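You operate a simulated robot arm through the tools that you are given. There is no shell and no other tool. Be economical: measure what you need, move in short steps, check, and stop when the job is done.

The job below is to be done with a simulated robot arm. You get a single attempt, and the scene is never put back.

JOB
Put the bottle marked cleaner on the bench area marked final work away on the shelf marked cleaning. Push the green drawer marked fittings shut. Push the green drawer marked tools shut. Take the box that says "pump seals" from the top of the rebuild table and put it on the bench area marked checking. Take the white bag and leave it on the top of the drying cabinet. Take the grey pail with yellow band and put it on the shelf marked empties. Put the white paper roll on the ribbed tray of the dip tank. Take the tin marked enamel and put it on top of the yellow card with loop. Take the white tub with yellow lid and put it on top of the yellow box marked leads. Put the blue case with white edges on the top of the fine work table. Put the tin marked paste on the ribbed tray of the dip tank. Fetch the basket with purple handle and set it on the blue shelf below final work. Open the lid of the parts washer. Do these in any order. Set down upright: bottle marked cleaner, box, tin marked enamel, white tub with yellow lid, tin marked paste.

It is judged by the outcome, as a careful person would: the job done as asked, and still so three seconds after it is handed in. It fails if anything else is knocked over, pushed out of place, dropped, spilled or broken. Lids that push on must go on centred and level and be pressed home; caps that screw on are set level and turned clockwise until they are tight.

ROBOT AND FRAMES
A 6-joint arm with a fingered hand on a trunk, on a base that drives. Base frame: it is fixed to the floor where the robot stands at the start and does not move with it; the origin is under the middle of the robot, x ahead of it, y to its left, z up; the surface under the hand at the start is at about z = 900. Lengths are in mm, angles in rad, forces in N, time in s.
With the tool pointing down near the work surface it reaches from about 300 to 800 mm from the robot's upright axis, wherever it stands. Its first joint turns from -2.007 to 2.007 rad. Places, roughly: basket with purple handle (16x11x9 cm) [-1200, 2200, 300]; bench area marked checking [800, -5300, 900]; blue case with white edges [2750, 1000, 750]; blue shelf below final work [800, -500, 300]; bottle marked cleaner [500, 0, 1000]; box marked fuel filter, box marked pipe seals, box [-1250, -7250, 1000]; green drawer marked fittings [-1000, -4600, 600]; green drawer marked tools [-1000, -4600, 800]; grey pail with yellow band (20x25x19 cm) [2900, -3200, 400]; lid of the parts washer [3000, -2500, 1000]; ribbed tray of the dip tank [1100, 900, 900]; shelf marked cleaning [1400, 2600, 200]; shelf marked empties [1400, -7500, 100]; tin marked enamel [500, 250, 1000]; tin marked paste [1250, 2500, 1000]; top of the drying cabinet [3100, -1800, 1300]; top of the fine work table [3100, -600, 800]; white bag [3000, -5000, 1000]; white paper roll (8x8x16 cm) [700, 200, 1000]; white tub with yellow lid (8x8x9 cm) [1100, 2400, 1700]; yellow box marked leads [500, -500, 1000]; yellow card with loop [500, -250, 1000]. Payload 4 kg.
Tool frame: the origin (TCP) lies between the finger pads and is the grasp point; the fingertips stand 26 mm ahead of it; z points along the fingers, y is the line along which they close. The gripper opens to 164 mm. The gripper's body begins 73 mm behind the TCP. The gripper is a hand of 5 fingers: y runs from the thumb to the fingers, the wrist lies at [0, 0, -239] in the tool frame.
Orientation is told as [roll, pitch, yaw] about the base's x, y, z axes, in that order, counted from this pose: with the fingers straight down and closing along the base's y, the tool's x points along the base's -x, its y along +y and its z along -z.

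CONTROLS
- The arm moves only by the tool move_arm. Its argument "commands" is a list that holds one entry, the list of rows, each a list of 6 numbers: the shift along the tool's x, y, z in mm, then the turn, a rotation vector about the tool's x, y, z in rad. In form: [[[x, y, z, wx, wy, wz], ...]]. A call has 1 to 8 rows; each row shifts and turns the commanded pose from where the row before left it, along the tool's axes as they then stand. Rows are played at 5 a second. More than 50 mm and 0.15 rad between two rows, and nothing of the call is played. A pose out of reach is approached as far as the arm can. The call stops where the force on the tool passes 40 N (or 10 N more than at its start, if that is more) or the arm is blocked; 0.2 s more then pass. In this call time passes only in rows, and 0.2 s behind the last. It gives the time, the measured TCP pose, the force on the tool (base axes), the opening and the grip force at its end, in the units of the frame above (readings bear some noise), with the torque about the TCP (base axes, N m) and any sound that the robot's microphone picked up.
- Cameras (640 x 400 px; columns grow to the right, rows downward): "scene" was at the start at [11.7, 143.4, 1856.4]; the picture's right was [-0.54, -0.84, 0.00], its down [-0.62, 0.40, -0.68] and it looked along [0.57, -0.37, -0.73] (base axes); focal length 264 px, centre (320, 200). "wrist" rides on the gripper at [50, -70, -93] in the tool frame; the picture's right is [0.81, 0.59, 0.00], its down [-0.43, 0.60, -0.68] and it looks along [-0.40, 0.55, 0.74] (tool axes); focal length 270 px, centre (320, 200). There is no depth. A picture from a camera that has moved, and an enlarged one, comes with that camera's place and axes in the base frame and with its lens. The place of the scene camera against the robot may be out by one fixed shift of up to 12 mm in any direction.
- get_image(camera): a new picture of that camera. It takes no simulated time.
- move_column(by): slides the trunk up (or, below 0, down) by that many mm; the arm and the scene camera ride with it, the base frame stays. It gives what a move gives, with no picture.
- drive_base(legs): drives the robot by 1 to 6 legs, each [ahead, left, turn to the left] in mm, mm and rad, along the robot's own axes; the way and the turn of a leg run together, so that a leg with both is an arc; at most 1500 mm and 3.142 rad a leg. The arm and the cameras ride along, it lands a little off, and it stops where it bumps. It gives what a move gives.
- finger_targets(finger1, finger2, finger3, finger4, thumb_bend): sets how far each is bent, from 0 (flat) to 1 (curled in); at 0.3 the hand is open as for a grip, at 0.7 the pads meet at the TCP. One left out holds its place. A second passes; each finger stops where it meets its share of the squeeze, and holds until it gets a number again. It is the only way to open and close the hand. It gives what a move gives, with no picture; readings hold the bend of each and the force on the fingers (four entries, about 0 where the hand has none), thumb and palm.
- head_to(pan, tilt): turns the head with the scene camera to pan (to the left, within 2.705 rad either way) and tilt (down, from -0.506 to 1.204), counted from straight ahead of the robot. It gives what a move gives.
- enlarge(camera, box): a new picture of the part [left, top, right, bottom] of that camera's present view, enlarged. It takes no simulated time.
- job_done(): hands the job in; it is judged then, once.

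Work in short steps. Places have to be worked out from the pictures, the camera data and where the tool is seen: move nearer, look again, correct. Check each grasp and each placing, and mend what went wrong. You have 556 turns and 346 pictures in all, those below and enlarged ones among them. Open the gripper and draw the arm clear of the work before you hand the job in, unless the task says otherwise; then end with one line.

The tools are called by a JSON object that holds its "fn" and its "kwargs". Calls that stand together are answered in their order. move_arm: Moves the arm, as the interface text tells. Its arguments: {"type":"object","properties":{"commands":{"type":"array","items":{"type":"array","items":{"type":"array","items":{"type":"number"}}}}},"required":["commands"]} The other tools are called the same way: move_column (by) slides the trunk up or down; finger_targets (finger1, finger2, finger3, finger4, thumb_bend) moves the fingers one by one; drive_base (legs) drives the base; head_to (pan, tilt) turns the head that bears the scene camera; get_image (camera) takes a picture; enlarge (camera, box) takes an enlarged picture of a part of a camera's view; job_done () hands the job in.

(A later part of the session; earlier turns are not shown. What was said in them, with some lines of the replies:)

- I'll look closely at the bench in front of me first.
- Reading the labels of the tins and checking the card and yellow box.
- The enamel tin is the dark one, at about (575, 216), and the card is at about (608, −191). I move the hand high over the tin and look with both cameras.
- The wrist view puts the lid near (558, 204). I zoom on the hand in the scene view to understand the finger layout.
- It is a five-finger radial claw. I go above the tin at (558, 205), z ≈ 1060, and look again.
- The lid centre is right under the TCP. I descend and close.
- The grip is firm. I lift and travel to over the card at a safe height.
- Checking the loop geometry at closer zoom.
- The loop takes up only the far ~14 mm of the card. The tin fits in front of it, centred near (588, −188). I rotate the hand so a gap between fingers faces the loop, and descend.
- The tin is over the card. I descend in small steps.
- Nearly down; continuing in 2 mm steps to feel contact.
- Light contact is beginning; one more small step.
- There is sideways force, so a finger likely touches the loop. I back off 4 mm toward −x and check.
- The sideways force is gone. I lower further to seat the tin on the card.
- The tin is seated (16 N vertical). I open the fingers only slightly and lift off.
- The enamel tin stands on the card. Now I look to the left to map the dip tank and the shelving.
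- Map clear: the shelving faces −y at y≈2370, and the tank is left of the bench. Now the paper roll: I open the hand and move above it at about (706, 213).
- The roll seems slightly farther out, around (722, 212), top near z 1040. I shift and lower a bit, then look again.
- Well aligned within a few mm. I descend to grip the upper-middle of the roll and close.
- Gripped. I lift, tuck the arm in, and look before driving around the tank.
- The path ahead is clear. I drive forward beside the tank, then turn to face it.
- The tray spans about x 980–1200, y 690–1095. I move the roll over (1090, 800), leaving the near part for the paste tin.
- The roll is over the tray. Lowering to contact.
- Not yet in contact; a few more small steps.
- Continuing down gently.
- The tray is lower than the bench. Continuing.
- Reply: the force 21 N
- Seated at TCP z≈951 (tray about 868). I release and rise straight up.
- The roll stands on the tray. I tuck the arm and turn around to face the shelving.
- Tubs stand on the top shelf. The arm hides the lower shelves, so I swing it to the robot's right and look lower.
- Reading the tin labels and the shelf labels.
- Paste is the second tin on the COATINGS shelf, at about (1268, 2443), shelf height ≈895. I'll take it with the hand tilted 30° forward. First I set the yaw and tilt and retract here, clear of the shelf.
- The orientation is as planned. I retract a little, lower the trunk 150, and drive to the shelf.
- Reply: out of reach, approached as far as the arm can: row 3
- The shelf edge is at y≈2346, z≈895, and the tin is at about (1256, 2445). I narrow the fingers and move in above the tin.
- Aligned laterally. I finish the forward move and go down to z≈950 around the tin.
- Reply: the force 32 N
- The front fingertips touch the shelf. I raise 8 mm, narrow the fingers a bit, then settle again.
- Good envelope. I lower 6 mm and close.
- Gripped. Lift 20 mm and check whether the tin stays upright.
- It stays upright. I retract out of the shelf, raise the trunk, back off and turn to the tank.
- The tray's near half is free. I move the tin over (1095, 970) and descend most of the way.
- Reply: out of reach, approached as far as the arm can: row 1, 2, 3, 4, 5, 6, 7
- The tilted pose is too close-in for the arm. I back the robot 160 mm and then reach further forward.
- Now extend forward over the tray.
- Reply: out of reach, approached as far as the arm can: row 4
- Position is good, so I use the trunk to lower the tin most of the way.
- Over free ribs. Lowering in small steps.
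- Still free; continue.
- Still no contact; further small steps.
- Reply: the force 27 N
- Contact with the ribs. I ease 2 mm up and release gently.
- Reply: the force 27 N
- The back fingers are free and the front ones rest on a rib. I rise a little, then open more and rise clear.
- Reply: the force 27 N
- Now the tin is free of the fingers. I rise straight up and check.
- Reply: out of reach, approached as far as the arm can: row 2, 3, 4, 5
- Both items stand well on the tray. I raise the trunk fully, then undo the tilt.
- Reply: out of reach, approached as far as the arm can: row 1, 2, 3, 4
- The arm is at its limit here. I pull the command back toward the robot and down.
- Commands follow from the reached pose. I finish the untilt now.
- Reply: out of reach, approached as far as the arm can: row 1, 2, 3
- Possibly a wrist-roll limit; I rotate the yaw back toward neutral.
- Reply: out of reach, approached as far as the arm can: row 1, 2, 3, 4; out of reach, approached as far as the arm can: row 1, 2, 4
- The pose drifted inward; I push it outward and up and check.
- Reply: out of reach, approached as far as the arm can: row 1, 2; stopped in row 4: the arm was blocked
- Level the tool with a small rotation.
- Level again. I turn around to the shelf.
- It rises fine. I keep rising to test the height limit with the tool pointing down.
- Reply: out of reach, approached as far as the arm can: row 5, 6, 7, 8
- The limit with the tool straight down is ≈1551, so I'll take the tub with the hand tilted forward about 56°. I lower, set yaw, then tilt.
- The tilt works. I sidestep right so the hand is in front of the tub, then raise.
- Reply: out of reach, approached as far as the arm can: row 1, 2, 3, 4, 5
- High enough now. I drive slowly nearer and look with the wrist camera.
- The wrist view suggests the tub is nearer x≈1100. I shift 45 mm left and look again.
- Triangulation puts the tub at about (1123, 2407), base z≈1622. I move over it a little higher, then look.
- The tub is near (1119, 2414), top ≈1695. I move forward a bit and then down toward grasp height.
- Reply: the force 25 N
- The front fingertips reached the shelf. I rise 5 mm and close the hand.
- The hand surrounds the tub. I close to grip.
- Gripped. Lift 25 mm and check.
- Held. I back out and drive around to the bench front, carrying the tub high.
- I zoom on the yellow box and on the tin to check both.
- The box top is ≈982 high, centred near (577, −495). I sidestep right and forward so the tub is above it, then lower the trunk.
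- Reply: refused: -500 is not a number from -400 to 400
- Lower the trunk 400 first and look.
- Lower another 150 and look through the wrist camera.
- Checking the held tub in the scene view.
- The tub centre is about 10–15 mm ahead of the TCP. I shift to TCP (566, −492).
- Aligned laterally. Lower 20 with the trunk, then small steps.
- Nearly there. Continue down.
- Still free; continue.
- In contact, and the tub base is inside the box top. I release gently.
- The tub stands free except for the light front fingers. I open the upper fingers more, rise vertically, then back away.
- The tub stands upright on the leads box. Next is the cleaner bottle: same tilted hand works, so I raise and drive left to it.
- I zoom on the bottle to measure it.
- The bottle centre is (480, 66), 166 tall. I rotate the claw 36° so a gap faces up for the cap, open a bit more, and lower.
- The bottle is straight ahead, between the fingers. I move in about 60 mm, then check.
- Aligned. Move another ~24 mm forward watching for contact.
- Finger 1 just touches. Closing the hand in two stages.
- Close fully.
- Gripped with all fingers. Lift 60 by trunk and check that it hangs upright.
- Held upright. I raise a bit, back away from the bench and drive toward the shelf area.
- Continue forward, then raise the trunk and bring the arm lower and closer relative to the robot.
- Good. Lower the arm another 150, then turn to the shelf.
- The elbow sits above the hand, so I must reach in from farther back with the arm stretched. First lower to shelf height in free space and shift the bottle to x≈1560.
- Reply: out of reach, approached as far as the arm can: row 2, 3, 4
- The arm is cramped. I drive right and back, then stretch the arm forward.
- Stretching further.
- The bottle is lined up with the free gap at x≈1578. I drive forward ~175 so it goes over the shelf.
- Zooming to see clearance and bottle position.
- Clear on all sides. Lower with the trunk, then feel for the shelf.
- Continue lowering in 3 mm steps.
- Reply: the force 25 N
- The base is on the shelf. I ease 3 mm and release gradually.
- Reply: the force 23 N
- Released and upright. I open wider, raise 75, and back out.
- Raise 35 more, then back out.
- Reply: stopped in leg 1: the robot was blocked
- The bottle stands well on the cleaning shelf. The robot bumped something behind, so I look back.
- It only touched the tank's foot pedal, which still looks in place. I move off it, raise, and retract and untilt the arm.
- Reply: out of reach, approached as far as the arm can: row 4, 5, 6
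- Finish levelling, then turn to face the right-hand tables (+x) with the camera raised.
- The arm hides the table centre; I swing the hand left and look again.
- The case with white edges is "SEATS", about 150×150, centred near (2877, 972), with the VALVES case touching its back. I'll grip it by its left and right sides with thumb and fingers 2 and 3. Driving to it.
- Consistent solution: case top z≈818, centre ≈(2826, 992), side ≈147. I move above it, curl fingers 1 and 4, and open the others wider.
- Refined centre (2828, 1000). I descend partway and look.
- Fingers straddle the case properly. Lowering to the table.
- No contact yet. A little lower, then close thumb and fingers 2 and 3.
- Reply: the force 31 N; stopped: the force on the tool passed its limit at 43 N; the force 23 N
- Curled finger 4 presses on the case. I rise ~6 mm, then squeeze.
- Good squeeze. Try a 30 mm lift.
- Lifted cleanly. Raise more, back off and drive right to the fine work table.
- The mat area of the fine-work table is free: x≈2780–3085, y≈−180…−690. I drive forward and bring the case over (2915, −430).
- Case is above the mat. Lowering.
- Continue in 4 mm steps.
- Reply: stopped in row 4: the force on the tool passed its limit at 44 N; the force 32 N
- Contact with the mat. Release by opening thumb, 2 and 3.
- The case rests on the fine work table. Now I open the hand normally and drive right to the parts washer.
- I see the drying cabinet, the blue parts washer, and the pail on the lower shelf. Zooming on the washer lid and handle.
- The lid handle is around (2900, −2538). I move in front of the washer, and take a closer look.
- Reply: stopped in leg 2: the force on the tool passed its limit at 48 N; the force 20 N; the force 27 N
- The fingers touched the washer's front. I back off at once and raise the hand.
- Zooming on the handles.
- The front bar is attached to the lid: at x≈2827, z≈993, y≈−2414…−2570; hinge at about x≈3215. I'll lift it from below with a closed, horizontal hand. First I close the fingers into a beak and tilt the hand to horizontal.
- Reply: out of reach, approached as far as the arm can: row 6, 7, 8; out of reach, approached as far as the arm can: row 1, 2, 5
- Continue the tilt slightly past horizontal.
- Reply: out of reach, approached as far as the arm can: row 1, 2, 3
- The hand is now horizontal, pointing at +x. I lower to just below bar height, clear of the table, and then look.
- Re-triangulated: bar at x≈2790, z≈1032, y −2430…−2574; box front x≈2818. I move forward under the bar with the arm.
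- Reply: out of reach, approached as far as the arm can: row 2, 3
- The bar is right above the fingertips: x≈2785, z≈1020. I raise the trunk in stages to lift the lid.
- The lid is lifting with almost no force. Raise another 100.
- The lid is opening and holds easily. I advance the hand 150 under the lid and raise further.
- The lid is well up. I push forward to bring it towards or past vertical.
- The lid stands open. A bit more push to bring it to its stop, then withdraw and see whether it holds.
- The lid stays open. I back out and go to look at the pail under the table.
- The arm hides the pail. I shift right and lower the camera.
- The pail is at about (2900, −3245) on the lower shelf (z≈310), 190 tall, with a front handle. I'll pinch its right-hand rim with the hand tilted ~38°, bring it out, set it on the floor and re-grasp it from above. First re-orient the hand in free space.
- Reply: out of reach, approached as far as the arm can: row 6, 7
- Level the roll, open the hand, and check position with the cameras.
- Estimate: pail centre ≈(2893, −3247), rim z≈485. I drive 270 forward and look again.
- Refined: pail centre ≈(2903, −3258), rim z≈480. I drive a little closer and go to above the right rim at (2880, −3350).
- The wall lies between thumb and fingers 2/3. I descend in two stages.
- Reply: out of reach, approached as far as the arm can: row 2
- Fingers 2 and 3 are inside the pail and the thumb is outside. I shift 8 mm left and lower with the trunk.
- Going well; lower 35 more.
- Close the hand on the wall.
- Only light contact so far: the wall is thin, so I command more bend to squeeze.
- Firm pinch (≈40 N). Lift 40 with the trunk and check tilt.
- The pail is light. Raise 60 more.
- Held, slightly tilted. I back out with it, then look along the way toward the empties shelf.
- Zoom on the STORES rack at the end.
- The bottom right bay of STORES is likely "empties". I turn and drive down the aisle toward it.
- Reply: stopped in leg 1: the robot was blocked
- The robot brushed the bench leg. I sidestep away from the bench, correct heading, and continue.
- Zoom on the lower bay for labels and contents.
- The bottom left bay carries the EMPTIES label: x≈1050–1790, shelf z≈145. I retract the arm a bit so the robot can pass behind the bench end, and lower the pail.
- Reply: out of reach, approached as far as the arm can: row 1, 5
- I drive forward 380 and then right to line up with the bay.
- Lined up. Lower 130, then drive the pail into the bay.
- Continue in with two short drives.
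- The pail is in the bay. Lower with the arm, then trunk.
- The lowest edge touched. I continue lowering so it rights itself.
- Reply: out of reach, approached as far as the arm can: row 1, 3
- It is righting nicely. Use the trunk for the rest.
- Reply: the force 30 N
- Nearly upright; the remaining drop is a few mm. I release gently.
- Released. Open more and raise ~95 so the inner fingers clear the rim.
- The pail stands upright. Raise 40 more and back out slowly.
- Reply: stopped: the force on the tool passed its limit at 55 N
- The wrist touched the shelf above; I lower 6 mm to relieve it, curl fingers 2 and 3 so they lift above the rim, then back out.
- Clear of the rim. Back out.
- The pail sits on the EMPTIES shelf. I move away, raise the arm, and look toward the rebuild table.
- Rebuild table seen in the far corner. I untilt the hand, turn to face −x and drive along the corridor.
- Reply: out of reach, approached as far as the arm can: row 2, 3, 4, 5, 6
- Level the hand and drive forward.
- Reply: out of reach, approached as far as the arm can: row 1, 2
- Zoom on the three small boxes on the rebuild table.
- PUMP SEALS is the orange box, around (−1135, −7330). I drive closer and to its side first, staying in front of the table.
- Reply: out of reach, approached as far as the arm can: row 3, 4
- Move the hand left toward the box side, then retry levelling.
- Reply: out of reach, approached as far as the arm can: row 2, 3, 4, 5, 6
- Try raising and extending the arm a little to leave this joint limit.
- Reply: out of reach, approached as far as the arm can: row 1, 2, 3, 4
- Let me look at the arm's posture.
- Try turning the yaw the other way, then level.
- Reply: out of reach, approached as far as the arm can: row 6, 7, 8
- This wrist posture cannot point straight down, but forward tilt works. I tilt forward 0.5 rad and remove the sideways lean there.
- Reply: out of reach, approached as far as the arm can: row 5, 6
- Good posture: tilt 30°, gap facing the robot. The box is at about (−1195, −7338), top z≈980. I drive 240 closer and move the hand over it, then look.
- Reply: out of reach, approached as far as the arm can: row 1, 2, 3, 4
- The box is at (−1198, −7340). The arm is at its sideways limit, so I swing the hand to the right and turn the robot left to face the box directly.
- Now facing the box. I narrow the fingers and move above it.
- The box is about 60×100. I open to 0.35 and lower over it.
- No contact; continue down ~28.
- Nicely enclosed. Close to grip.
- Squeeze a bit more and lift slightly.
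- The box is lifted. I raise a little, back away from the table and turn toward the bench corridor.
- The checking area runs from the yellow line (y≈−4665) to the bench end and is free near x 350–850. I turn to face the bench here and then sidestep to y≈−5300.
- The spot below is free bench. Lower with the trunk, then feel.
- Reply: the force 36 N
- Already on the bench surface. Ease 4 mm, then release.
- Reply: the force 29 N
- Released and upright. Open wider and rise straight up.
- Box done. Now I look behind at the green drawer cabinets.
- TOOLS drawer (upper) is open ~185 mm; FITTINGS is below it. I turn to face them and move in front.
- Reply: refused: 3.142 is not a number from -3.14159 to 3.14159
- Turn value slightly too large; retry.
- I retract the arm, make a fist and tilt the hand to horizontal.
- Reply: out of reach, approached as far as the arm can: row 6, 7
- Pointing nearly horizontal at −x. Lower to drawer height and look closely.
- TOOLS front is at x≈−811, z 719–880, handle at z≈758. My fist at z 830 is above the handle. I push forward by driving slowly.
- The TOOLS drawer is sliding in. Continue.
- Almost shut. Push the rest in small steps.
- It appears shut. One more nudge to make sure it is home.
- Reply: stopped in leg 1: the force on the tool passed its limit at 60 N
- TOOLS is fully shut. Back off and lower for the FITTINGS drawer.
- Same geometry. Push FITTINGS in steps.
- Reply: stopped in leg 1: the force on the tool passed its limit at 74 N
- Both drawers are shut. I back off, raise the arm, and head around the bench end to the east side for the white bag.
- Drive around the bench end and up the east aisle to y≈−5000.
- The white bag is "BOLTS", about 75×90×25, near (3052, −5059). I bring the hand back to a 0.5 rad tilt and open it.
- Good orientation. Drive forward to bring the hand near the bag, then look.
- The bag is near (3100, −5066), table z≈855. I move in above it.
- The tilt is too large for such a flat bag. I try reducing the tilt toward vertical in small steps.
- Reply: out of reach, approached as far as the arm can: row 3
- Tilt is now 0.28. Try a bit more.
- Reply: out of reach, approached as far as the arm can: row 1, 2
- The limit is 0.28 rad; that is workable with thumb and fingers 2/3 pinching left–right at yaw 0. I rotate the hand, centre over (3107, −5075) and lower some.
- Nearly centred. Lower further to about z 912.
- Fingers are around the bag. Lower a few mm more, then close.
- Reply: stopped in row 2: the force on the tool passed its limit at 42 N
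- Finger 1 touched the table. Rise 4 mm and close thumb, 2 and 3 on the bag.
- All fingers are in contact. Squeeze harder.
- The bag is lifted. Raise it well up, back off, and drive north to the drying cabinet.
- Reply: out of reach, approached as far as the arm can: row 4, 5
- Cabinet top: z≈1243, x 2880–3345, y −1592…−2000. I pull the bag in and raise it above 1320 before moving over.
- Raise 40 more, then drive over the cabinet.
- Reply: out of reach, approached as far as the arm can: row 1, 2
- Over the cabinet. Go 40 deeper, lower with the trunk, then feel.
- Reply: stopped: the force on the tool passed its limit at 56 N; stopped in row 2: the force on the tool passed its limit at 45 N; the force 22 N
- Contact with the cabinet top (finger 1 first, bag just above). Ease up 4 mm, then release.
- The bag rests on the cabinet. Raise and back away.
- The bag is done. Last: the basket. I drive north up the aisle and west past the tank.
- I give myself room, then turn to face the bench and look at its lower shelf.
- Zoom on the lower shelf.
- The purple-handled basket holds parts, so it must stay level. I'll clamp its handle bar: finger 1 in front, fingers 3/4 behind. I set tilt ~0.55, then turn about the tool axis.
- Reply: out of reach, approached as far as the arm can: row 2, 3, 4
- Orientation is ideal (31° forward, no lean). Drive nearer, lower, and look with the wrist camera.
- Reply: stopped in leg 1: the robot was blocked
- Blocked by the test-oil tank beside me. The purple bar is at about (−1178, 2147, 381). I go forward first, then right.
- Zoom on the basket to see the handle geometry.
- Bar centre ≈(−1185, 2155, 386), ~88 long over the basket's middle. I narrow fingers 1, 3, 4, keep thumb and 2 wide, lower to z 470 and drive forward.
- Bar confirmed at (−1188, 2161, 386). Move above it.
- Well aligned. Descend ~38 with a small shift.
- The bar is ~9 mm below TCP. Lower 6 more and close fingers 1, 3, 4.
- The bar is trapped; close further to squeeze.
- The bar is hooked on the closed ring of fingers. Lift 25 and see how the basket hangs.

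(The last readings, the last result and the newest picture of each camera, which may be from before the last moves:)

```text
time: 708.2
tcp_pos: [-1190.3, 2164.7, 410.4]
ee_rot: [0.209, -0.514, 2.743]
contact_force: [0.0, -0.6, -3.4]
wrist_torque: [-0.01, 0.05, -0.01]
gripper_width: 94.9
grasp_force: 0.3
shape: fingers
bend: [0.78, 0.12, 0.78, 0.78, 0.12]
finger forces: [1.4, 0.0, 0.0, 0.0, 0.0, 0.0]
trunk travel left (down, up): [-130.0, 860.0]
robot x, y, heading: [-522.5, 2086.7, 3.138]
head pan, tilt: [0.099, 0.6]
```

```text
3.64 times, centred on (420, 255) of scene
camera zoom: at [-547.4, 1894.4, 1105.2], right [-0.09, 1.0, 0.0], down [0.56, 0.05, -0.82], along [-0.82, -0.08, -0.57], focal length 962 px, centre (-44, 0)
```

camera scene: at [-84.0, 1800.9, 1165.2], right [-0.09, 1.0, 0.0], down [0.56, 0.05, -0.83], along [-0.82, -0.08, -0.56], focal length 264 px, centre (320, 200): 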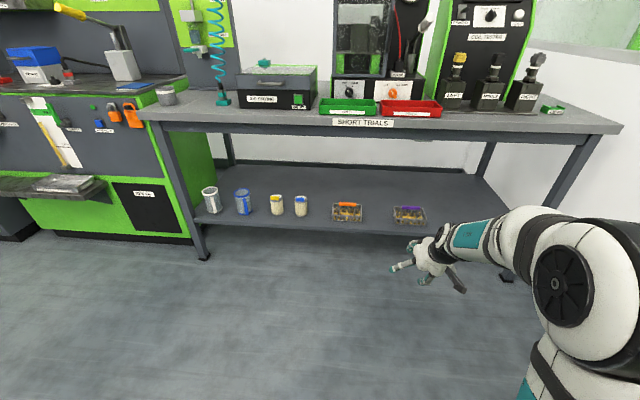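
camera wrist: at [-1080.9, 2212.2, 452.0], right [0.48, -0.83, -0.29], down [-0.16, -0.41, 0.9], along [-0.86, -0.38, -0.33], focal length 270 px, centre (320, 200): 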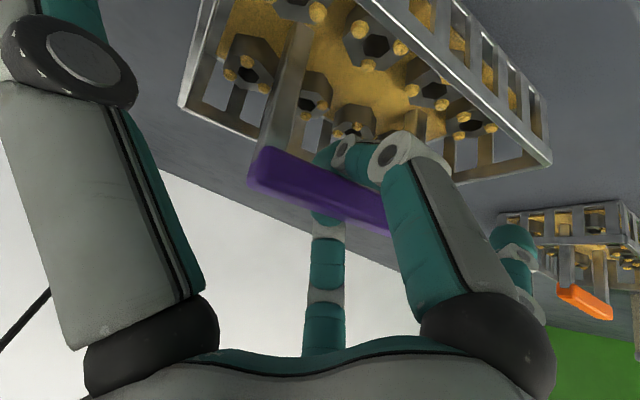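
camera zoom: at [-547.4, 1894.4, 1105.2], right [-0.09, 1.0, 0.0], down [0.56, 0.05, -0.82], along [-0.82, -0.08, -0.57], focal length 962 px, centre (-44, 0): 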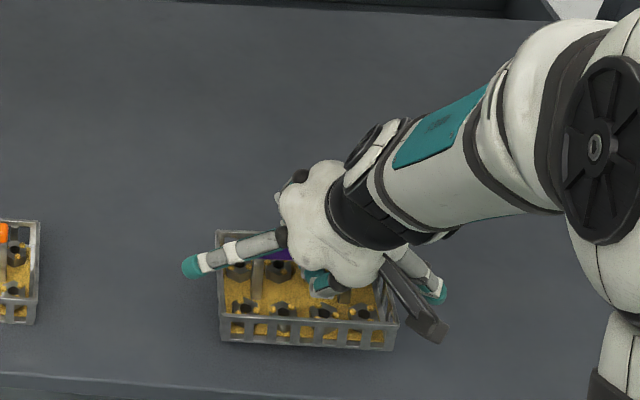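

The basket hangs steadily and level. Raise a little, back straight out, then move diagonally away.

{"fn": "move_column", "kwargs": {"by": 50}}

{"fn": "drive_base", "kwargs": {"legs": [[-170, 0, 0]]}}

{"fn": "drive_base", "kwargs": {"legs": [[-150, 350, 0]]}}

{"fn": "move_column", "kwargs": {"by": 200}}

{"fn": "get_image", "kwargs": {"camera": "wrist"}}

{"fn": "get_image", "kwargs": {"camera": "scene"}}

```text
time: 709.1
tcp_pos: [-1190.7, 2164.4, 460.1]
ee_rot: [0.208, -0.515, 2.742]
contact_force: [-0.1, 1.1, -3.0]
wrist_torque: [0.0, 0.01, 0.01]
gripper_width: 95.0
grasp_force: 0.7
shape: fingers
bend: [0.78, 0.12, 0.78, 0.78, 0.12]
finger forces: [1.3, 0.0, 0.0, 0.0, 0.0, 0.1]
trunk travel left (down, up): [-180.0, 810.0]
robot x, y, heading: [-521.2, 2089.5, 3.133]
head pan, tilt: [0.099, 0.6]
```

```text
time: 710.5
tcp_pos: [-1024.6, 2162.9, 459.0]
ee_rot: [0.207, -0.516, 2.742]
contact_force: [-1.5, -0.8, -2.8]
wrist_torque: [0.01, 0.02, 0.02]
gripper_width: 94.8
grasp_force: 1.3
shape: fingers
bend: [0.78, 0.12, 0.78, 0.78, 0.12]
finger forces: [1.3, 0.0, 0.0, 0.1, 0.0, 0.0]
trunk travel left (down, up): [-180.0, 810.0]
robot x, y, heading: [-358.0, 2086.6, 3.142]
head pan, tilt: [0.099, 0.6]
```

```text
time: 712.9
tcp_pos: [-876.6, 1813.1, 459.6]
ee_rot: [0.207, -0.513, 2.75]
contact_force: [-0.1, -0.2, -2.4]
wrist_torque: [0.01, 0.02, -0.02]
gripper_width: 95.1
grasp_force: 0.2
shape: fingers
bend: [0.78, 0.12, 0.78, 0.78, 0.12]
finger forces: [1.3, 0.0, 0.0, 0.1, 0.1, 0.0]
trunk travel left (down, up): [-180.0, 810.0]
robot x, y, heading: [-212.1, 1739.2, -3.142]
head pan, tilt: [0.099, 0.6]
```

```text
time: 715.1
tcp_pos: [-877.2, 1813.2, 660.1]
ee_rot: [0.207, -0.515, 2.748]
contact_force: [0.8, 0.3, -1.9]
wrist_torque: [-0.04, 0.06, -0.02]
gripper_width: 94.9
grasp_force: 0.6
shape: fingers
bend: [0.78, 0.12, 0.78, 0.78, 0.12]
finger forces: [1.4, 0.0, 0.0, 0.1, 0.0, 0.0]
trunk travel left (down, up): [-380.0, 610.0]
robot x, y, heading: [-211.3, 1740.1, -3.142]
head pan, tilt: [0.099, 0.6]
```

```text
73 pictures are left
camera wrist: at [-767.0, 1860.9, 701.8], right [0.49, -0.82, -0.29], down [-0.16, -0.41, 0.9], along [-0.86, -0.39, -0.33], focal length 270 px, centre (320, 200)
```

wrist: 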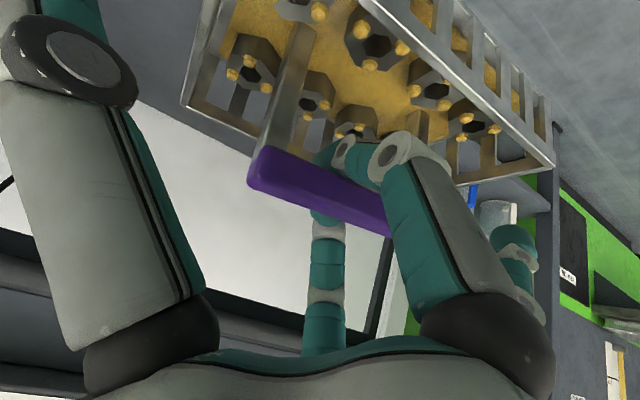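

```text
72 pictures are left
camera scene: at [-231.6, 1546.1, 1355.1], right [-0.1, 0.99, 0.0], down [0.56, 0.06, -0.82], along [-0.82, -0.08, -0.57], focal length 264 px, centre (320, 200)
```

scene: 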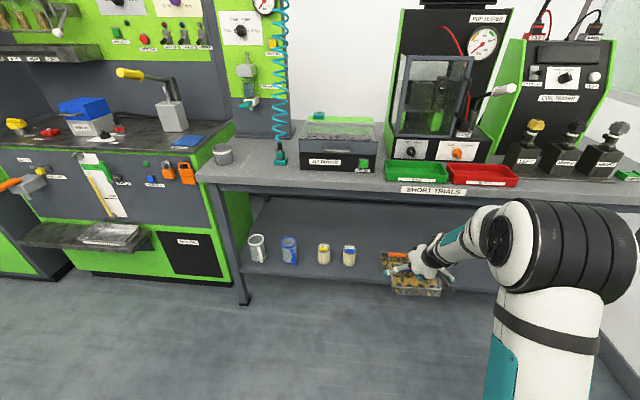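

Stable. I turn to face +x here, back up so the arm clears the tank and bench, then strafe along the corridor to the final-work bench.

{"fn": "drive_base", "kwargs": {"legs": [[0, 0, 3.14]]}}

{"fn": "drive_base", "kwargs": {"legs": [[-270, 0, 0], [0, -1200, 0]]}}

{"fn": "get_image", "kwargs": {"camera": "wrist"}}

```text
time: 722.6
tcp_pos: [451.9, 1606.9, 659.7]
ee_rot: [0.209, -0.513, -0.482]
contact_force: [-0.5, -0.5, -2.9]
wrist_torque: [0.02, -0.03, 0.01]
gripper_width: 94.9
grasp_force: 0.5
shape: fingers
bend: [0.78, 0.12, 0.78, 0.78, 0.12]
finger forces: [0.6, 0.0, 0.0, 0.0, 0.0, 0.0]
trunk travel left (down, up): [-380.0, 610.0]
robot x, y, heading: [-208.3, 1738.7, -0.092]
head pan, tilt: [0.099, 0.6]
```

```text
time: 730.2
tcp_pos: [82.8, 445.8, 659.2]
ee_rot: [0.208, -0.515, -0.468]
contact_force: [0.6, -0.5, -3.7]
wrist_torque: [-0.03, -0.06, 0.01]
gripper_width: 95.0
grasp_force: 0.2
shape: fingers
bend: [0.78, 0.12, 0.78, 0.78, 0.12]
finger forces: [0.8, 0.0, 0.0, 0.0, 0.0, 0.0]
trunk travel left (down, up): [-380.0, 610.0]
robot x, y, heading: [-579.3, 566.8, -0.073]
head pan, tilt: [0.099, 0.6]
```

```text
71 pictures are left
camera wrist: at [-29.5, 403.6, 701.9], right [-0.42, 0.86, -0.29], down [0.19, 0.4, 0.9], along [0.89, 0.32, -0.33], focal length 270 px, centre (320, 200)
```

wrist: 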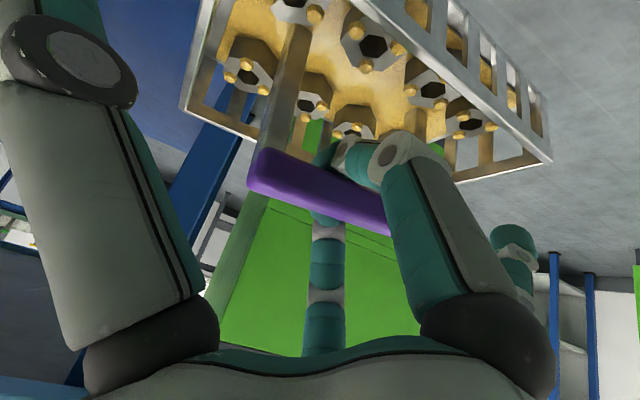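

Heading is slightly off; I correct it, then continue to y≈−430.

{"fn": "drive_base", "kwargs": {"legs": [[80, 0, 0.073], [0, -960, 0]]}}

{"fn": "head_to", "kwargs": {"pan": 0.1, "tilt": 0.6}}

{"fn": "move_column", "kwargs": {"by": -180}}

{"fn": "get_image", "kwargs": {"camera": "scene"}}

```text
time: 735.8
tcp_pos: [172.3, -445.5, 659.6]
ee_rot: [0.208, -0.514, -0.39]
contact_force: [0.3, 0.3, -2.8]
wrist_torque: [-0.02, -0.01, 0.01]
gripper_width: 94.8
grasp_force: 0.3
shape: fingers
bend: [0.78, 0.12, 0.78, 0.78, 0.12]
finger forces: [1.1, 0.0, 0.1, 0.0, 0.0, 0.0]
trunk travel left (down, up): [-380.0, 610.0]
robot x, y, heading: [-497.7, -374.3, 0.006]
head pan, tilt: [0.099, 0.6]
```

```text
time: 736.4
tcp_pos: [172.3, -445.0, 659.2]
ee_rot: [0.207, -0.514, -0.39]
contact_force: [-0.3, 0.8, -2.6]
wrist_torque: [0.01, -0.02, -0.03]
gripper_width: 94.9
grasp_force: 1.4
shape: fingers
bend: [0.78, 0.12, 0.78, 0.78, 0.12]
finger forces: [1.1, 0.0, 0.0, 0.0, 0.0, 0.0]
trunk travel left (down, up): [-380.0, 610.0]
robot x, y, heading: [-496.2, -373.1, 0.002]
head pan, tilt: [0.099, 0.6]
```

```text
time: 738.4
tcp_pos: [172.3, -444.4, 479.4]
ee_rot: [0.209, -0.514, -0.388]
contact_force: [0.3, 0.0, -3.6]
wrist_torque: [-0.01, -0.03, -0.03]
gripper_width: 94.6
grasp_force: 0.5
shape: fingers
bend: [0.78, 0.12, 0.78, 0.78, 0.12]
finger forces: [1.2, 0.0, 0.1, 0.0, 0.1, 0.0]
trunk travel left (down, up): [-200.0, 790.0]
robot x, y, heading: [-496.9, -376.1, 0.009]
head pan, tilt: [0.099, 0.6]
```

```text
70 pictures are left
camera scene: at [-463.6, -178.6, 1175.2], right [0.1, -0.99, 0.0], down [-0.56, -0.06, -0.82], along [0.82, 0.09, -0.57], focal length 264 px, centre (320, 200)
```

scene: 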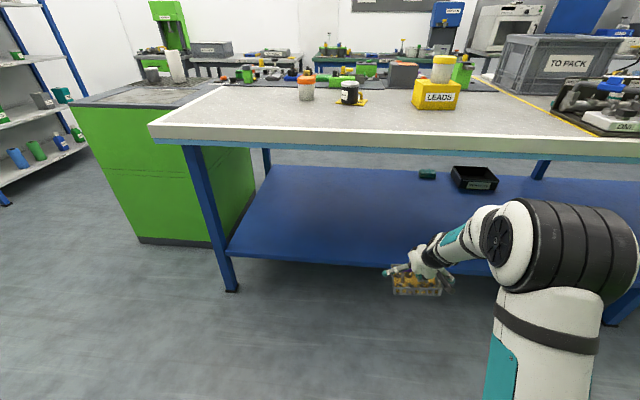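

The blue shelf has free space at the front. I raise 30, then drive the basket in over it in two steps.

{"fn": "move_column", "kwargs": {"by": 30}}

{"fn": "drive_base", "kwargs": {"legs": [[130, 0, 0]]}}

{"fn": "get_image", "kwargs": {"camera": "scene"}}

{"fn": "get_image", "kwargs": {"camera": "wrist"}}

```text
time: 739.2
tcp_pos: [172.4, -443.7, 510.2]
ee_rot: [0.207, -0.516, -0.39]
contact_force: [0.4, -0.2, -2.7]
wrist_torque: [0.02, -0.06, 0.01]
gripper_width: 94.6
grasp_force: 0.3
shape: fingers
bend: [0.78, 0.12, 0.78, 0.78, 0.12]
finger forces: [1.0, 0.0, 0.0, 0.0, 0.0, 0.0]
trunk travel left (down, up): [-230.0, 760.0]
robot x, y, heading: [-495.3, -371.9, 0.006]
head pan, tilt: [0.099, 0.6]
```

```text
time: 740.5
tcp_pos: [302.3, -442.7, 510.0]
ee_rot: [0.207, -0.516, -0.386]
contact_force: [1.2, 0.1, -3.2]
wrist_torque: [0.0, -0.02, 0.01]
gripper_width: 94.8
grasp_force: 1.0
shape: fingers
bend: [0.78, 0.12, 0.78, 0.78, 0.12]
finger forces: [1.3, 0.0, 0.0, 0.0, 0.0, 0.1]
trunk travel left (down, up): [-230.0, 760.0]
robot x, y, heading: [-365.2, -372.3, 0.006]
head pan, tilt: [0.099, 0.6]
```

```text
69 pictures are left
camera scene: at [-334.2, -178.0, 1205.1], right [0.1, -0.99, 0.0], down [-0.56, -0.06, -0.82], along [0.82, 0.09, -0.57], focal length 264 px, centre (320, 200)
```

scene: 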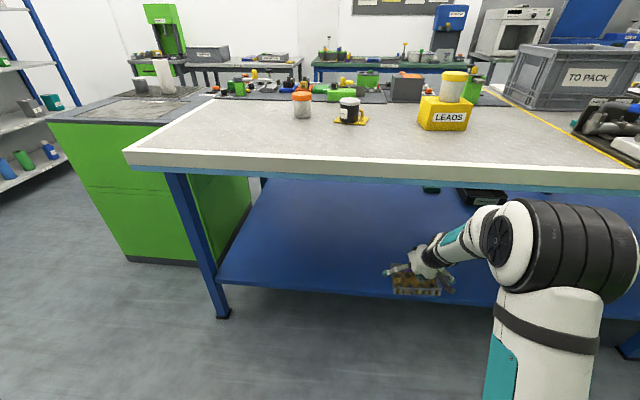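

```text
68 pictures are left
camera wrist: at [193.8, -493.8, 551.9], right [-0.49, 0.82, -0.29], down [0.16, 0.41, 0.9], along [0.86, 0.39, -0.33], focal length 270 px, centre (320, 200)
```

wrist: 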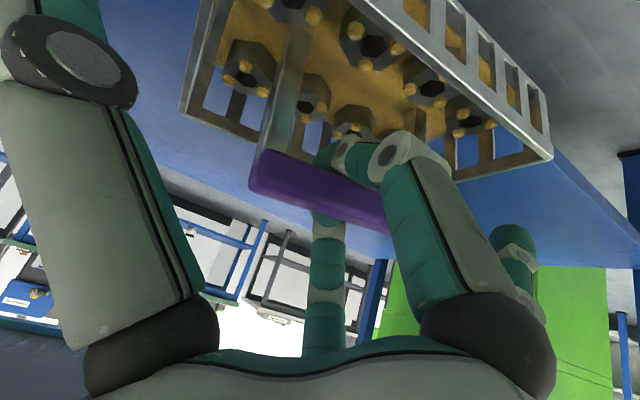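

Over the shelf edge. Forward 110 more, then lower stepwise, watching the weight.

{"fn": "drive_base", "kwargs": {"legs": [[110, 0, 0]]}}

{"fn": "move_column", "kwargs": {"by": -50}}

{"fn": "move_column", "kwargs": {"by": -20}}

{"fn": "enlarge", "kwargs": {"camera": "scene", "box": [340, 200, 520, 320]}}

{"fn": "get_image", "kwargs": {"camera": "wrist"}}

```text
time: 741.6
tcp_pos: [413.1, -441.3, 509.3]
ee_rot: [0.209, -0.515, -0.387]
contact_force: [0.3, -0.2, -2.4]
wrist_torque: [-0.02, -0.06, -0.03]
gripper_width: 94.8
grasp_force: 0.7
shape: fingers
bend: [0.78, 0.12, 0.78, 0.78, 0.12]
finger forces: [1.4, 0.0, 0.0, 0.0, 0.0, 0.1]
trunk travel left (down, up): [-230.0, 760.0]
robot x, y, heading: [-255.5, -377.2, 0.007]
head pan, tilt: [0.099, 0.6]
```

```text
time: 742.6
tcp_pos: [414.1, -442.1, 459.9]
ee_rot: [0.208, -0.515, -0.386]
contact_force: [-0.9, 0.2, -3.5]
wrist_torque: [0.01, -0.02, 0.0]
gripper_width: 95.0
grasp_force: 0.8
shape: fingers
bend: [0.78, 0.12, 0.78, 0.78, 0.12]
finger forces: [1.2, 0.0, 0.0, 0.1, 0.0, 0.0]
trunk travel left (down, up): [-180.0, 810.0]
robot x, y, heading: [-253.2, -372.8, 0.007]
head pan, tilt: [0.099, 0.6]
```

```text
time: 743.2
tcp_pos: [414.6, -441.7, 439.1]
ee_rot: [0.206, -0.515, -0.385]
contact_force: [0.3, -0.5, -3.9]
wrist_torque: [0.0, -0.04, 0.0]
gripper_width: 95.0
grasp_force: 0.4
shape: fingers
bend: [0.78, 0.12, 0.78, 0.78, 0.12]
finger forces: [1.1, 0.0, 0.0, 0.1, 0.1, 0.1]
trunk travel left (down, up): [-160.0, 830.0]
robot x, y, heading: [-255.4, -371.4, 0.007]
head pan, tilt: [0.099, 0.6]
```

```text
3.33 times, centred on (430, 260) of scene
camera zoom: at [-222.7, -177.3, 1135.1], right [0.11, -0.99, 0.0], down [-0.56, -0.06, -0.82], along [0.82, 0.09, -0.57], focal length 881 px, centre (-47, 0)
```

zoom: 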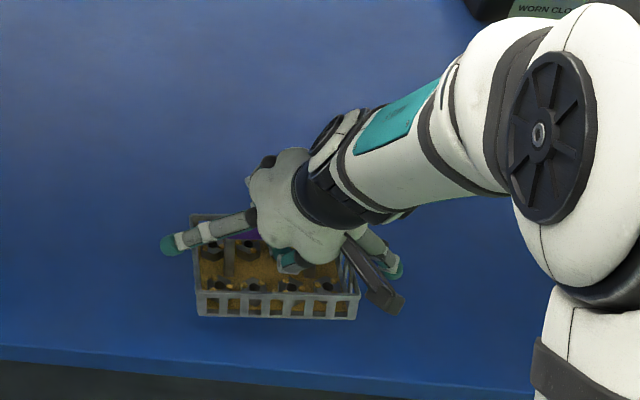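

```text
66 pictures are left
camera wrist: at [305.6, -492.3, 481.7], right [-0.49, 0.82, -0.29], down [0.16, 0.41, 0.9], along [0.86, 0.39, -0.33], focal length 270 px, centre (320, 200)
```

wrist: 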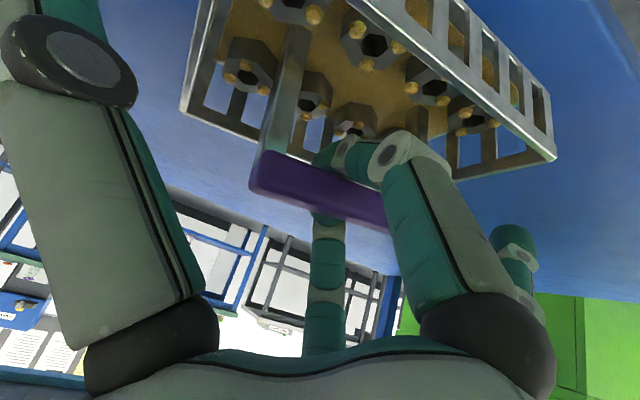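

Good position. Continue down in 12 mm steps.

{"fn": "move_column", "kwargs": {"by": -12}}

{"fn": "move_column", "kwargs": {"by": -12}}

{"fn": "move_column", "kwargs": {"by": -10}}

```text
time: 743.8
tcp_pos: [414.2, -441.2, 427.8]
ee_rot: [0.208, -0.517, -0.386]
contact_force: [0.2, -0.9, -2.0]
wrist_torque: [0.01, -0.04, 0.0]
gripper_width: 94.9
grasp_force: 1.2
shape: fingers
bend: [0.78, 0.12, 0.78, 0.78, 0.12]
finger forces: [1.2, 0.1, 0.1, 0.0, 0.1, 0.0]
trunk travel left (down, up): [-148.0, 842.0]
robot x, y, heading: [-251.8, -373.8, 0.001]
head pan, tilt: [0.099, 0.6]
```

```text
time: 744.4
tcp_pos: [415.3, -441.7, 415.6]
ee_rot: [0.208, -0.515, -0.387]
contact_force: [-0.1, 0.1, -3.0]
wrist_torque: [-0.03, -0.07, 0.02]
gripper_width: 95.0
grasp_force: 0.9
shape: fingers
bend: [0.78, 0.12, 0.78, 0.78, 0.12]
finger forces: [1.1, 0.0, 0.0, 0.0, 0.0, 0.0]
trunk travel left (down, up): [-136.0, 854.0]
robot x, y, heading: [-252.1, -371.7, 0.007]
head pan, tilt: [0.099, 0.6]
```

```text
time: 745.0
tcp_pos: [413.3, -441.4, 405.0]
ee_rot: [0.206, -0.514, -0.384]
contact_force: [-0.4, 0.0, -3.4]
wrist_torque: [-0.01, -0.02, 0.01]
gripper_width: 94.8
grasp_force: 0.1
shape: fingers
bend: [0.78, 0.12, 0.78, 0.78, 0.12]
finger forces: [1.2, 0.1, 0.1, 0.1, 0.1, 0.0]
trunk travel left (down, up): [-126.0, 864.0]
robot x, y, heading: [-249.8, -374.1, 0.013]
head pan, tilt: [0.099, 0.6]
```

Still carrying the weight. Continue in 8 mm steps.

{"fn": "move_column", "kwargs": {"by": -8}}

{"fn": "move_column", "kwargs": {"by": -8}}

{"fn": "move_column", "kwargs": {"by": -8}}

{"fn": "get_image", "kwargs": {"camera": "wrist"}}

```text
time: 745.6
tcp_pos: [414.4, -441.7, 397.9]
ee_rot: [0.208, -0.515, -0.384]
contact_force: [0.6, 0.3, -3.1]
wrist_torque: [-0.01, -0.04, 0.03]
gripper_width: 94.9
grasp_force: 0.7
shape: fingers
bend: [0.78, 0.12, 0.78, 0.78, 0.12]
finger forces: [1.3, 0.0, 0.0, 0.1, 0.0, 0.0]
trunk travel left (down, up): [-118.0, 872.0]
robot x, y, heading: [-254.8, -371.7, 0.008]
head pan, tilt: [0.099, 0.6]
```

```text
time: 746.2
tcp_pos: [414.1, -441.5, 389.2]
ee_rot: [0.208, -0.513, -0.385]
contact_force: [0.5, 0.0, -2.7]
wrist_torque: [0.03, -0.03, -0.01]
gripper_width: 95.1
grasp_force: 0.9
shape: fingers
bend: [0.78, 0.12, 0.78, 0.78, 0.12]
finger forces: [1.2, 0.0, 0.0, 0.1, 0.0, 0.0]
trunk travel left (down, up): [-110.0, 880.0]
robot x, y, heading: [-256.4, -372.8, 0.012]
head pan, tilt: [0.099, 0.6]
```

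```text
time: 746.7
tcp_pos: [414.0, -442.0, 382.1]
ee_rot: [0.207, -0.516, -0.385]
contact_force: [0.5, -0.1, -2.7]
wrist_torque: [0.02, -0.02, -0.03]
gripper_width: 94.9
grasp_force: 0.2
shape: fingers
bend: [0.78, 0.12, 0.78, 0.78, 0.12]
finger forces: [1.0, 0.0, 0.1, 0.1, 0.0, 0.0]
trunk travel left (down, up): [-102.0, 888.0]
robot x, y, heading: [-254.5, -370.9, 0.006]
head pan, tilt: [0.099, 0.6]
```

```text
65 pictures are left
camera wrist: at [305.6, -492.2, 423.7], right [-0.49, 0.82, -0.29], down [0.16, 0.41, 0.9], along [0.86, 0.39, -0.33], focal length 270 px, centre (320, 200)
```

wrist: 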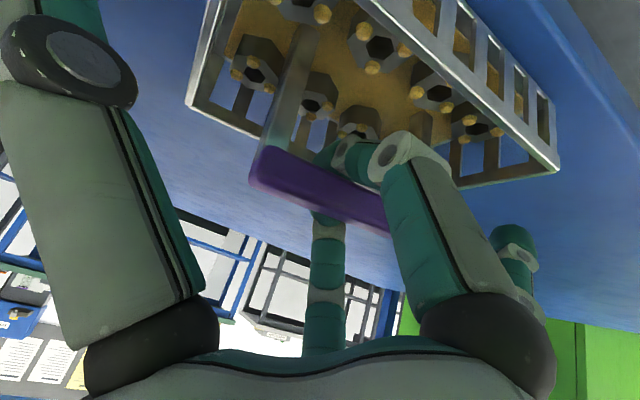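

The basket is just starting to shift in the view. A few more small steps.

{"fn": "move_column", "kwargs": {"by": -6}}

{"fn": "move_column", "kwargs": {"by": -6}}

{"fn": "get_image", "kwargs": {"camera": "wrist"}}

{"fn": "enlarge", "kwargs": {"camera": "scene", "box": [340, 200, 520, 320]}}

```text
time: 747.3
tcp_pos: [413.5, -441.1, 375.1]
ee_rot: [0.206, -0.516, -0.387]
contact_force: [-0.9, 0.0, -1.8]
wrist_torque: [0.0, -0.01, -0.01]
gripper_width: 94.8
grasp_force: 0.5
shape: fingers
bend: [0.78, 0.12, 0.78, 0.78, 0.12]
finger forces: [1.0, 0.1, 0.0, 0.0, 0.1, 0.0]
trunk travel left (down, up): [-96.0, 894.0]
robot x, y, heading: [-257.1, -371.9, 0.008]
head pan, tilt: [0.099, 0.6]
```

```text
time: 747.8
tcp_pos: [413.2, -441.5, 370.1]
ee_rot: [0.207, -0.516, -0.384]
contact_force: [-0.7, -0.9, -0.8]
wrist_torque: [-0.03, 0.0, -0.01]
gripper_width: 95.1
grasp_force: 0.1
shape: fingers
bend: [0.79, 0.12, 0.78, 0.78, 0.12]
finger forces: [0.0, 0.0, 0.0, 0.0, 0.1, 0.1]
trunk travel left (down, up): [-90.0, 900.0]
robot x, y, heading: [-252.8, -371.6, 0.006]
head pan, tilt: [0.099, 0.6]
```

```text
64 pictures are left
camera wrist: at [305.8, -492.3, 412.2], right [-0.49, 0.82, -0.29], down [0.16, 0.41, 0.9], along [0.86, 0.39, -0.33], focal length 270 px, centre (320, 200)
```

wrist: 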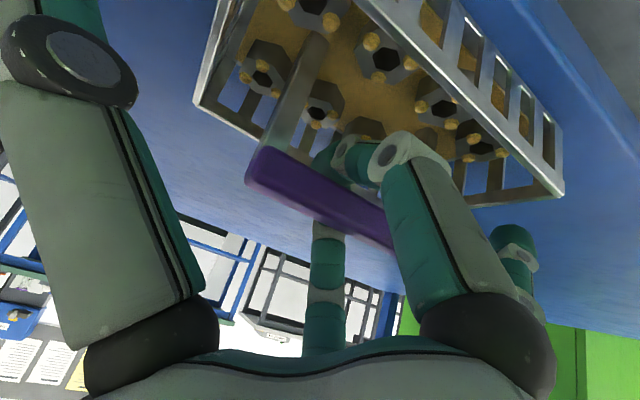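

```text
3.33 times, centred on (430, 260) of scene
camera zoom: at [-222.9, -177.3, 1065.1], right [0.11, -0.99, 0.0], down [-0.56, -0.06, -0.83], along [0.82, 0.09, -0.57], focal length 881 px, centre (-47, 0)
```

zoom: 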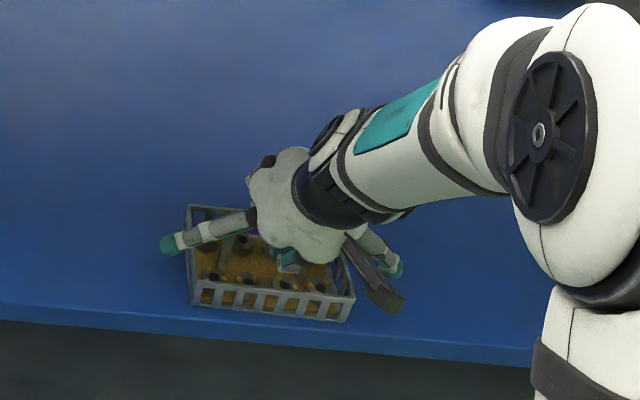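

The weight is off: the basket rests on the shelf. Open the fingers off the bar.

{"fn": "finger_targets", "kwargs": {"finger1": 0.55, "finger3": 0.48, "finger4": 0.48}}

{"fn": "get_image", "kwargs": {"camera": "wrist"}}

```text
time: 748.8
tcp_pos: [414.0, -441.6, 368.9]
ee_rot: [0.208, -0.514, -0.386]
contact_force: [-0.1, 0.2, -0.3]
wrist_torque: [0.0, -0.02, -0.05]
gripper_width: 93.5
grasp_force: 0.1
shape: fingers
bend: [0.55, 0.12, 0.48, 0.48, 0.12]
finger forces: [0.0, 0.0, 0.0, 0.0, 0.0, 0.0]
trunk travel left (down, up): [-90.0, 900.0]
robot x, y, heading: [-254.2, -374.3, 0.008]
head pan, tilt: [0.099, 0.6]
```

```text
62 pictures are left
camera wrist: at [305.6, -492.2, 411.9], right [-0.49, 0.82, -0.29], down [0.16, 0.41, 0.9], along [0.86, 0.39, -0.33], focal length 270 px, centre (320, 200)
```

wrist: 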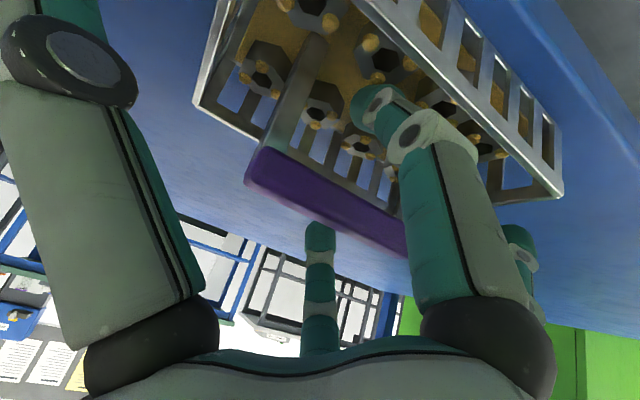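

Free of the bar. Raise 90 vertically, then back out.

{"fn": "move_column", "kwargs": {"by": 90}}

{"fn": "get_image", "kwargs": {"camera": "wrist"}}

{"fn": "drive_base", "kwargs": {"legs": [[-260, 0, 0]]}}

{"fn": "get_image", "kwargs": {"camera": "scene"}}

```text
time: 750.1
tcp_pos: [414.6, -441.7, 460.7]
ee_rot: [0.207, -0.515, -0.385]
contact_force: [0.0, 0.1, -0.3]
wrist_torque: [-0.01, 0.02, 0.02]
gripper_width: 93.4
grasp_force: 0.3
shape: fingers
bend: [0.55, 0.12, 0.48, 0.48, 0.12]
finger forces: [0.0, 0.0, 0.0, 0.1, 0.0, 0.0]
trunk travel left (down, up): [-180.0, 810.0]
robot x, y, heading: [-258.0, -371.2, 0.005]
head pan, tilt: [0.099, 0.6]
```

```text
61 pictures are left
camera wrist: at [305.6, -492.2, 501.9], right [-0.49, 0.82, -0.29], down [0.16, 0.41, 0.9], along [0.86, 0.39, -0.33], focal length 270 px, centre (320, 200)
```

wrist: 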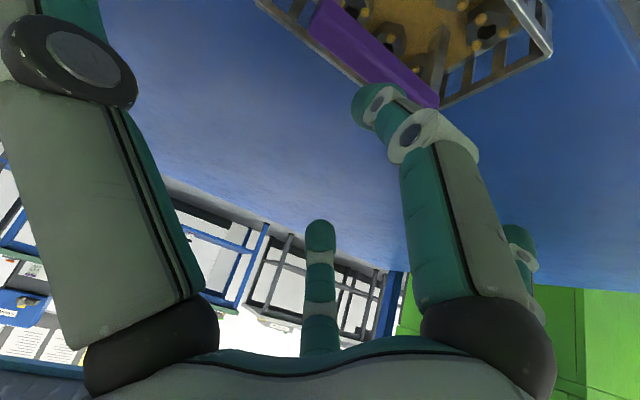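

```text
time: 752.0
tcp_pos: [148.7, -443.0, 459.9]
ee_rot: [0.208, -0.515, -0.386]
contact_force: [-0.6, -0.2, -0.5]
wrist_torque: [-0.01, 0.04, 0.02]
gripper_width: 93.3
grasp_force: 0.0
shape: fingers
bend: [0.55, 0.12, 0.48, 0.48, 0.12]
finger forces: [0.0, 0.0, 0.1, 0.0, 0.0, 0.1]
trunk travel left (down, up): [-180.0, 810.0]
robot x, y, heading: [-517.9, -371.8, 0.007]
head pan, tilt: [0.099, 0.6]
```

```text
60 pictures are left
camera scene: at [-489.0, -179.2, 1155.1], right [0.11, -0.99, 0.0], down [-0.56, -0.06, -0.82], along [0.82, 0.09, -0.57], focal length 264 px, centre (320, 200)
```

scene: 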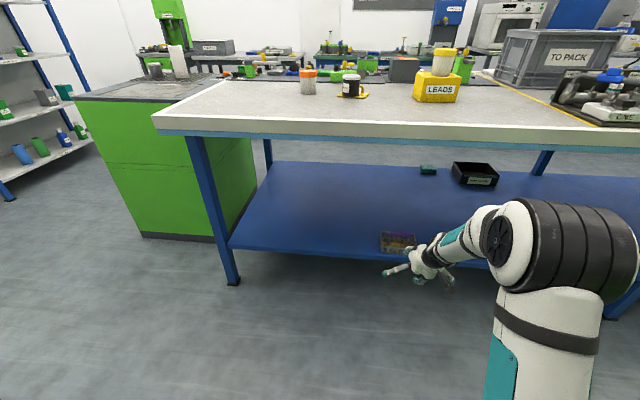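

All moves are done. I zoom to verify the bench items, the basket and the tank tray.

{"fn": "enlarge", "kwargs": {"camera": "scene", "box": [280, 40, 480, 120]}}

{"fn": "enlarge", "kwargs": {"camera": "scene", "box": [370, 215, 450, 275]}}

{"fn": "enlarge", "kwargs": {"camera": "scene", "box": [0, 30, 240, 200]}}

```text
3.20 times, centred on (380, 80) of scene
camera zoom: at [-489.0, -179.2, 1155.1], right [0.11, -0.99, 0.0], down [-0.56, -0.06, -0.82], along [0.82, 0.09, -0.57], focal length 846 px, centre (128, 584)
```

zoom: 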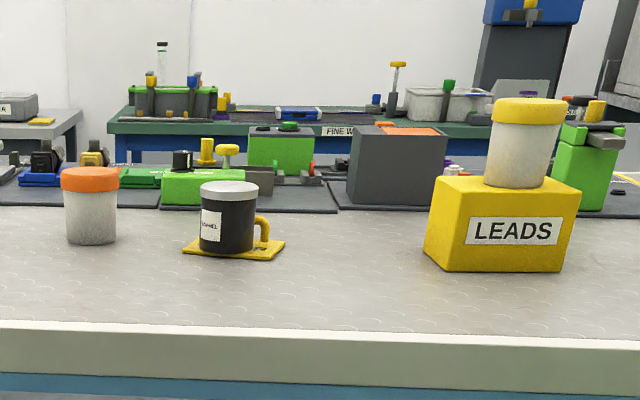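

```text
6.67 times, centred on (410, 245) of scene
camera zoom: at [-489.0, -179.2, 1155.1], right [0.11, -0.99, 0.0], down [-0.56, -0.06, -0.82], along [0.82, 0.09, -0.57], focal length 1763 px, centre (-280, -100)
```

zoom: 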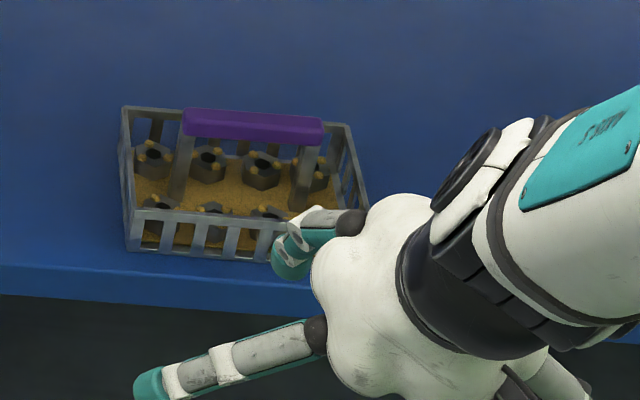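

```text
2.35 times, centred on (120, 115) of scene
camera zoom: at [-489.0, -179.2, 1155.1], right [0.11, -0.99, 0.0], down [-0.56, -0.06, -0.82], along [0.82, 0.09, -0.57], focal length 622 px, centre (791, 400)
```

zoom: 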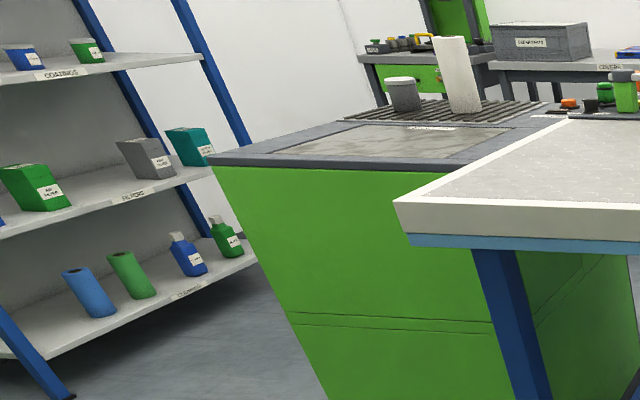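

Everything is in place and upright. I open the hand fully and hand in.

{"fn": "finger_targets", "kwargs": {"finger1": 0.3, "finger2": 0.3, "finger3": 0.3, "finger4": 0.3, "thumb_bend": 0.3}}

{"fn": "job_done", "kwargs": {}}

```text
time: 753.0
tcp_pos: [148.1, -443.3, 459.7]
ee_rot: [0.207, -0.514, -0.386]
contact_force: [0.2, -0.4, 0.2]
wrist_torque: [-0.02, 0.02, 0.03]
gripper_width: 90.6
grasp_force: 0.0
shape: fingers
bend: [0.3, 0.3, 0.3, 0.3, 0.3]
finger forces: [0.0, 0.1, 0.0, 0.0, 0.0, 0.0]
trunk travel left (down, up): [-180.0, 810.0]
robot x, y, heading: [-519.9, -372.2, 0.008]
head pan, tilt: [0.099, 0.6]
```

```text
The job is handed in.
```

All thirteen tasks are done and the job is handed in; along the way the robot lightly bumped the dip tank pedal, a bench leg and the front of the washer, and its wrist pressed the shelf above EMPTIES, with nothing seen to move, and the blue case rests on the mat on the fine work table.
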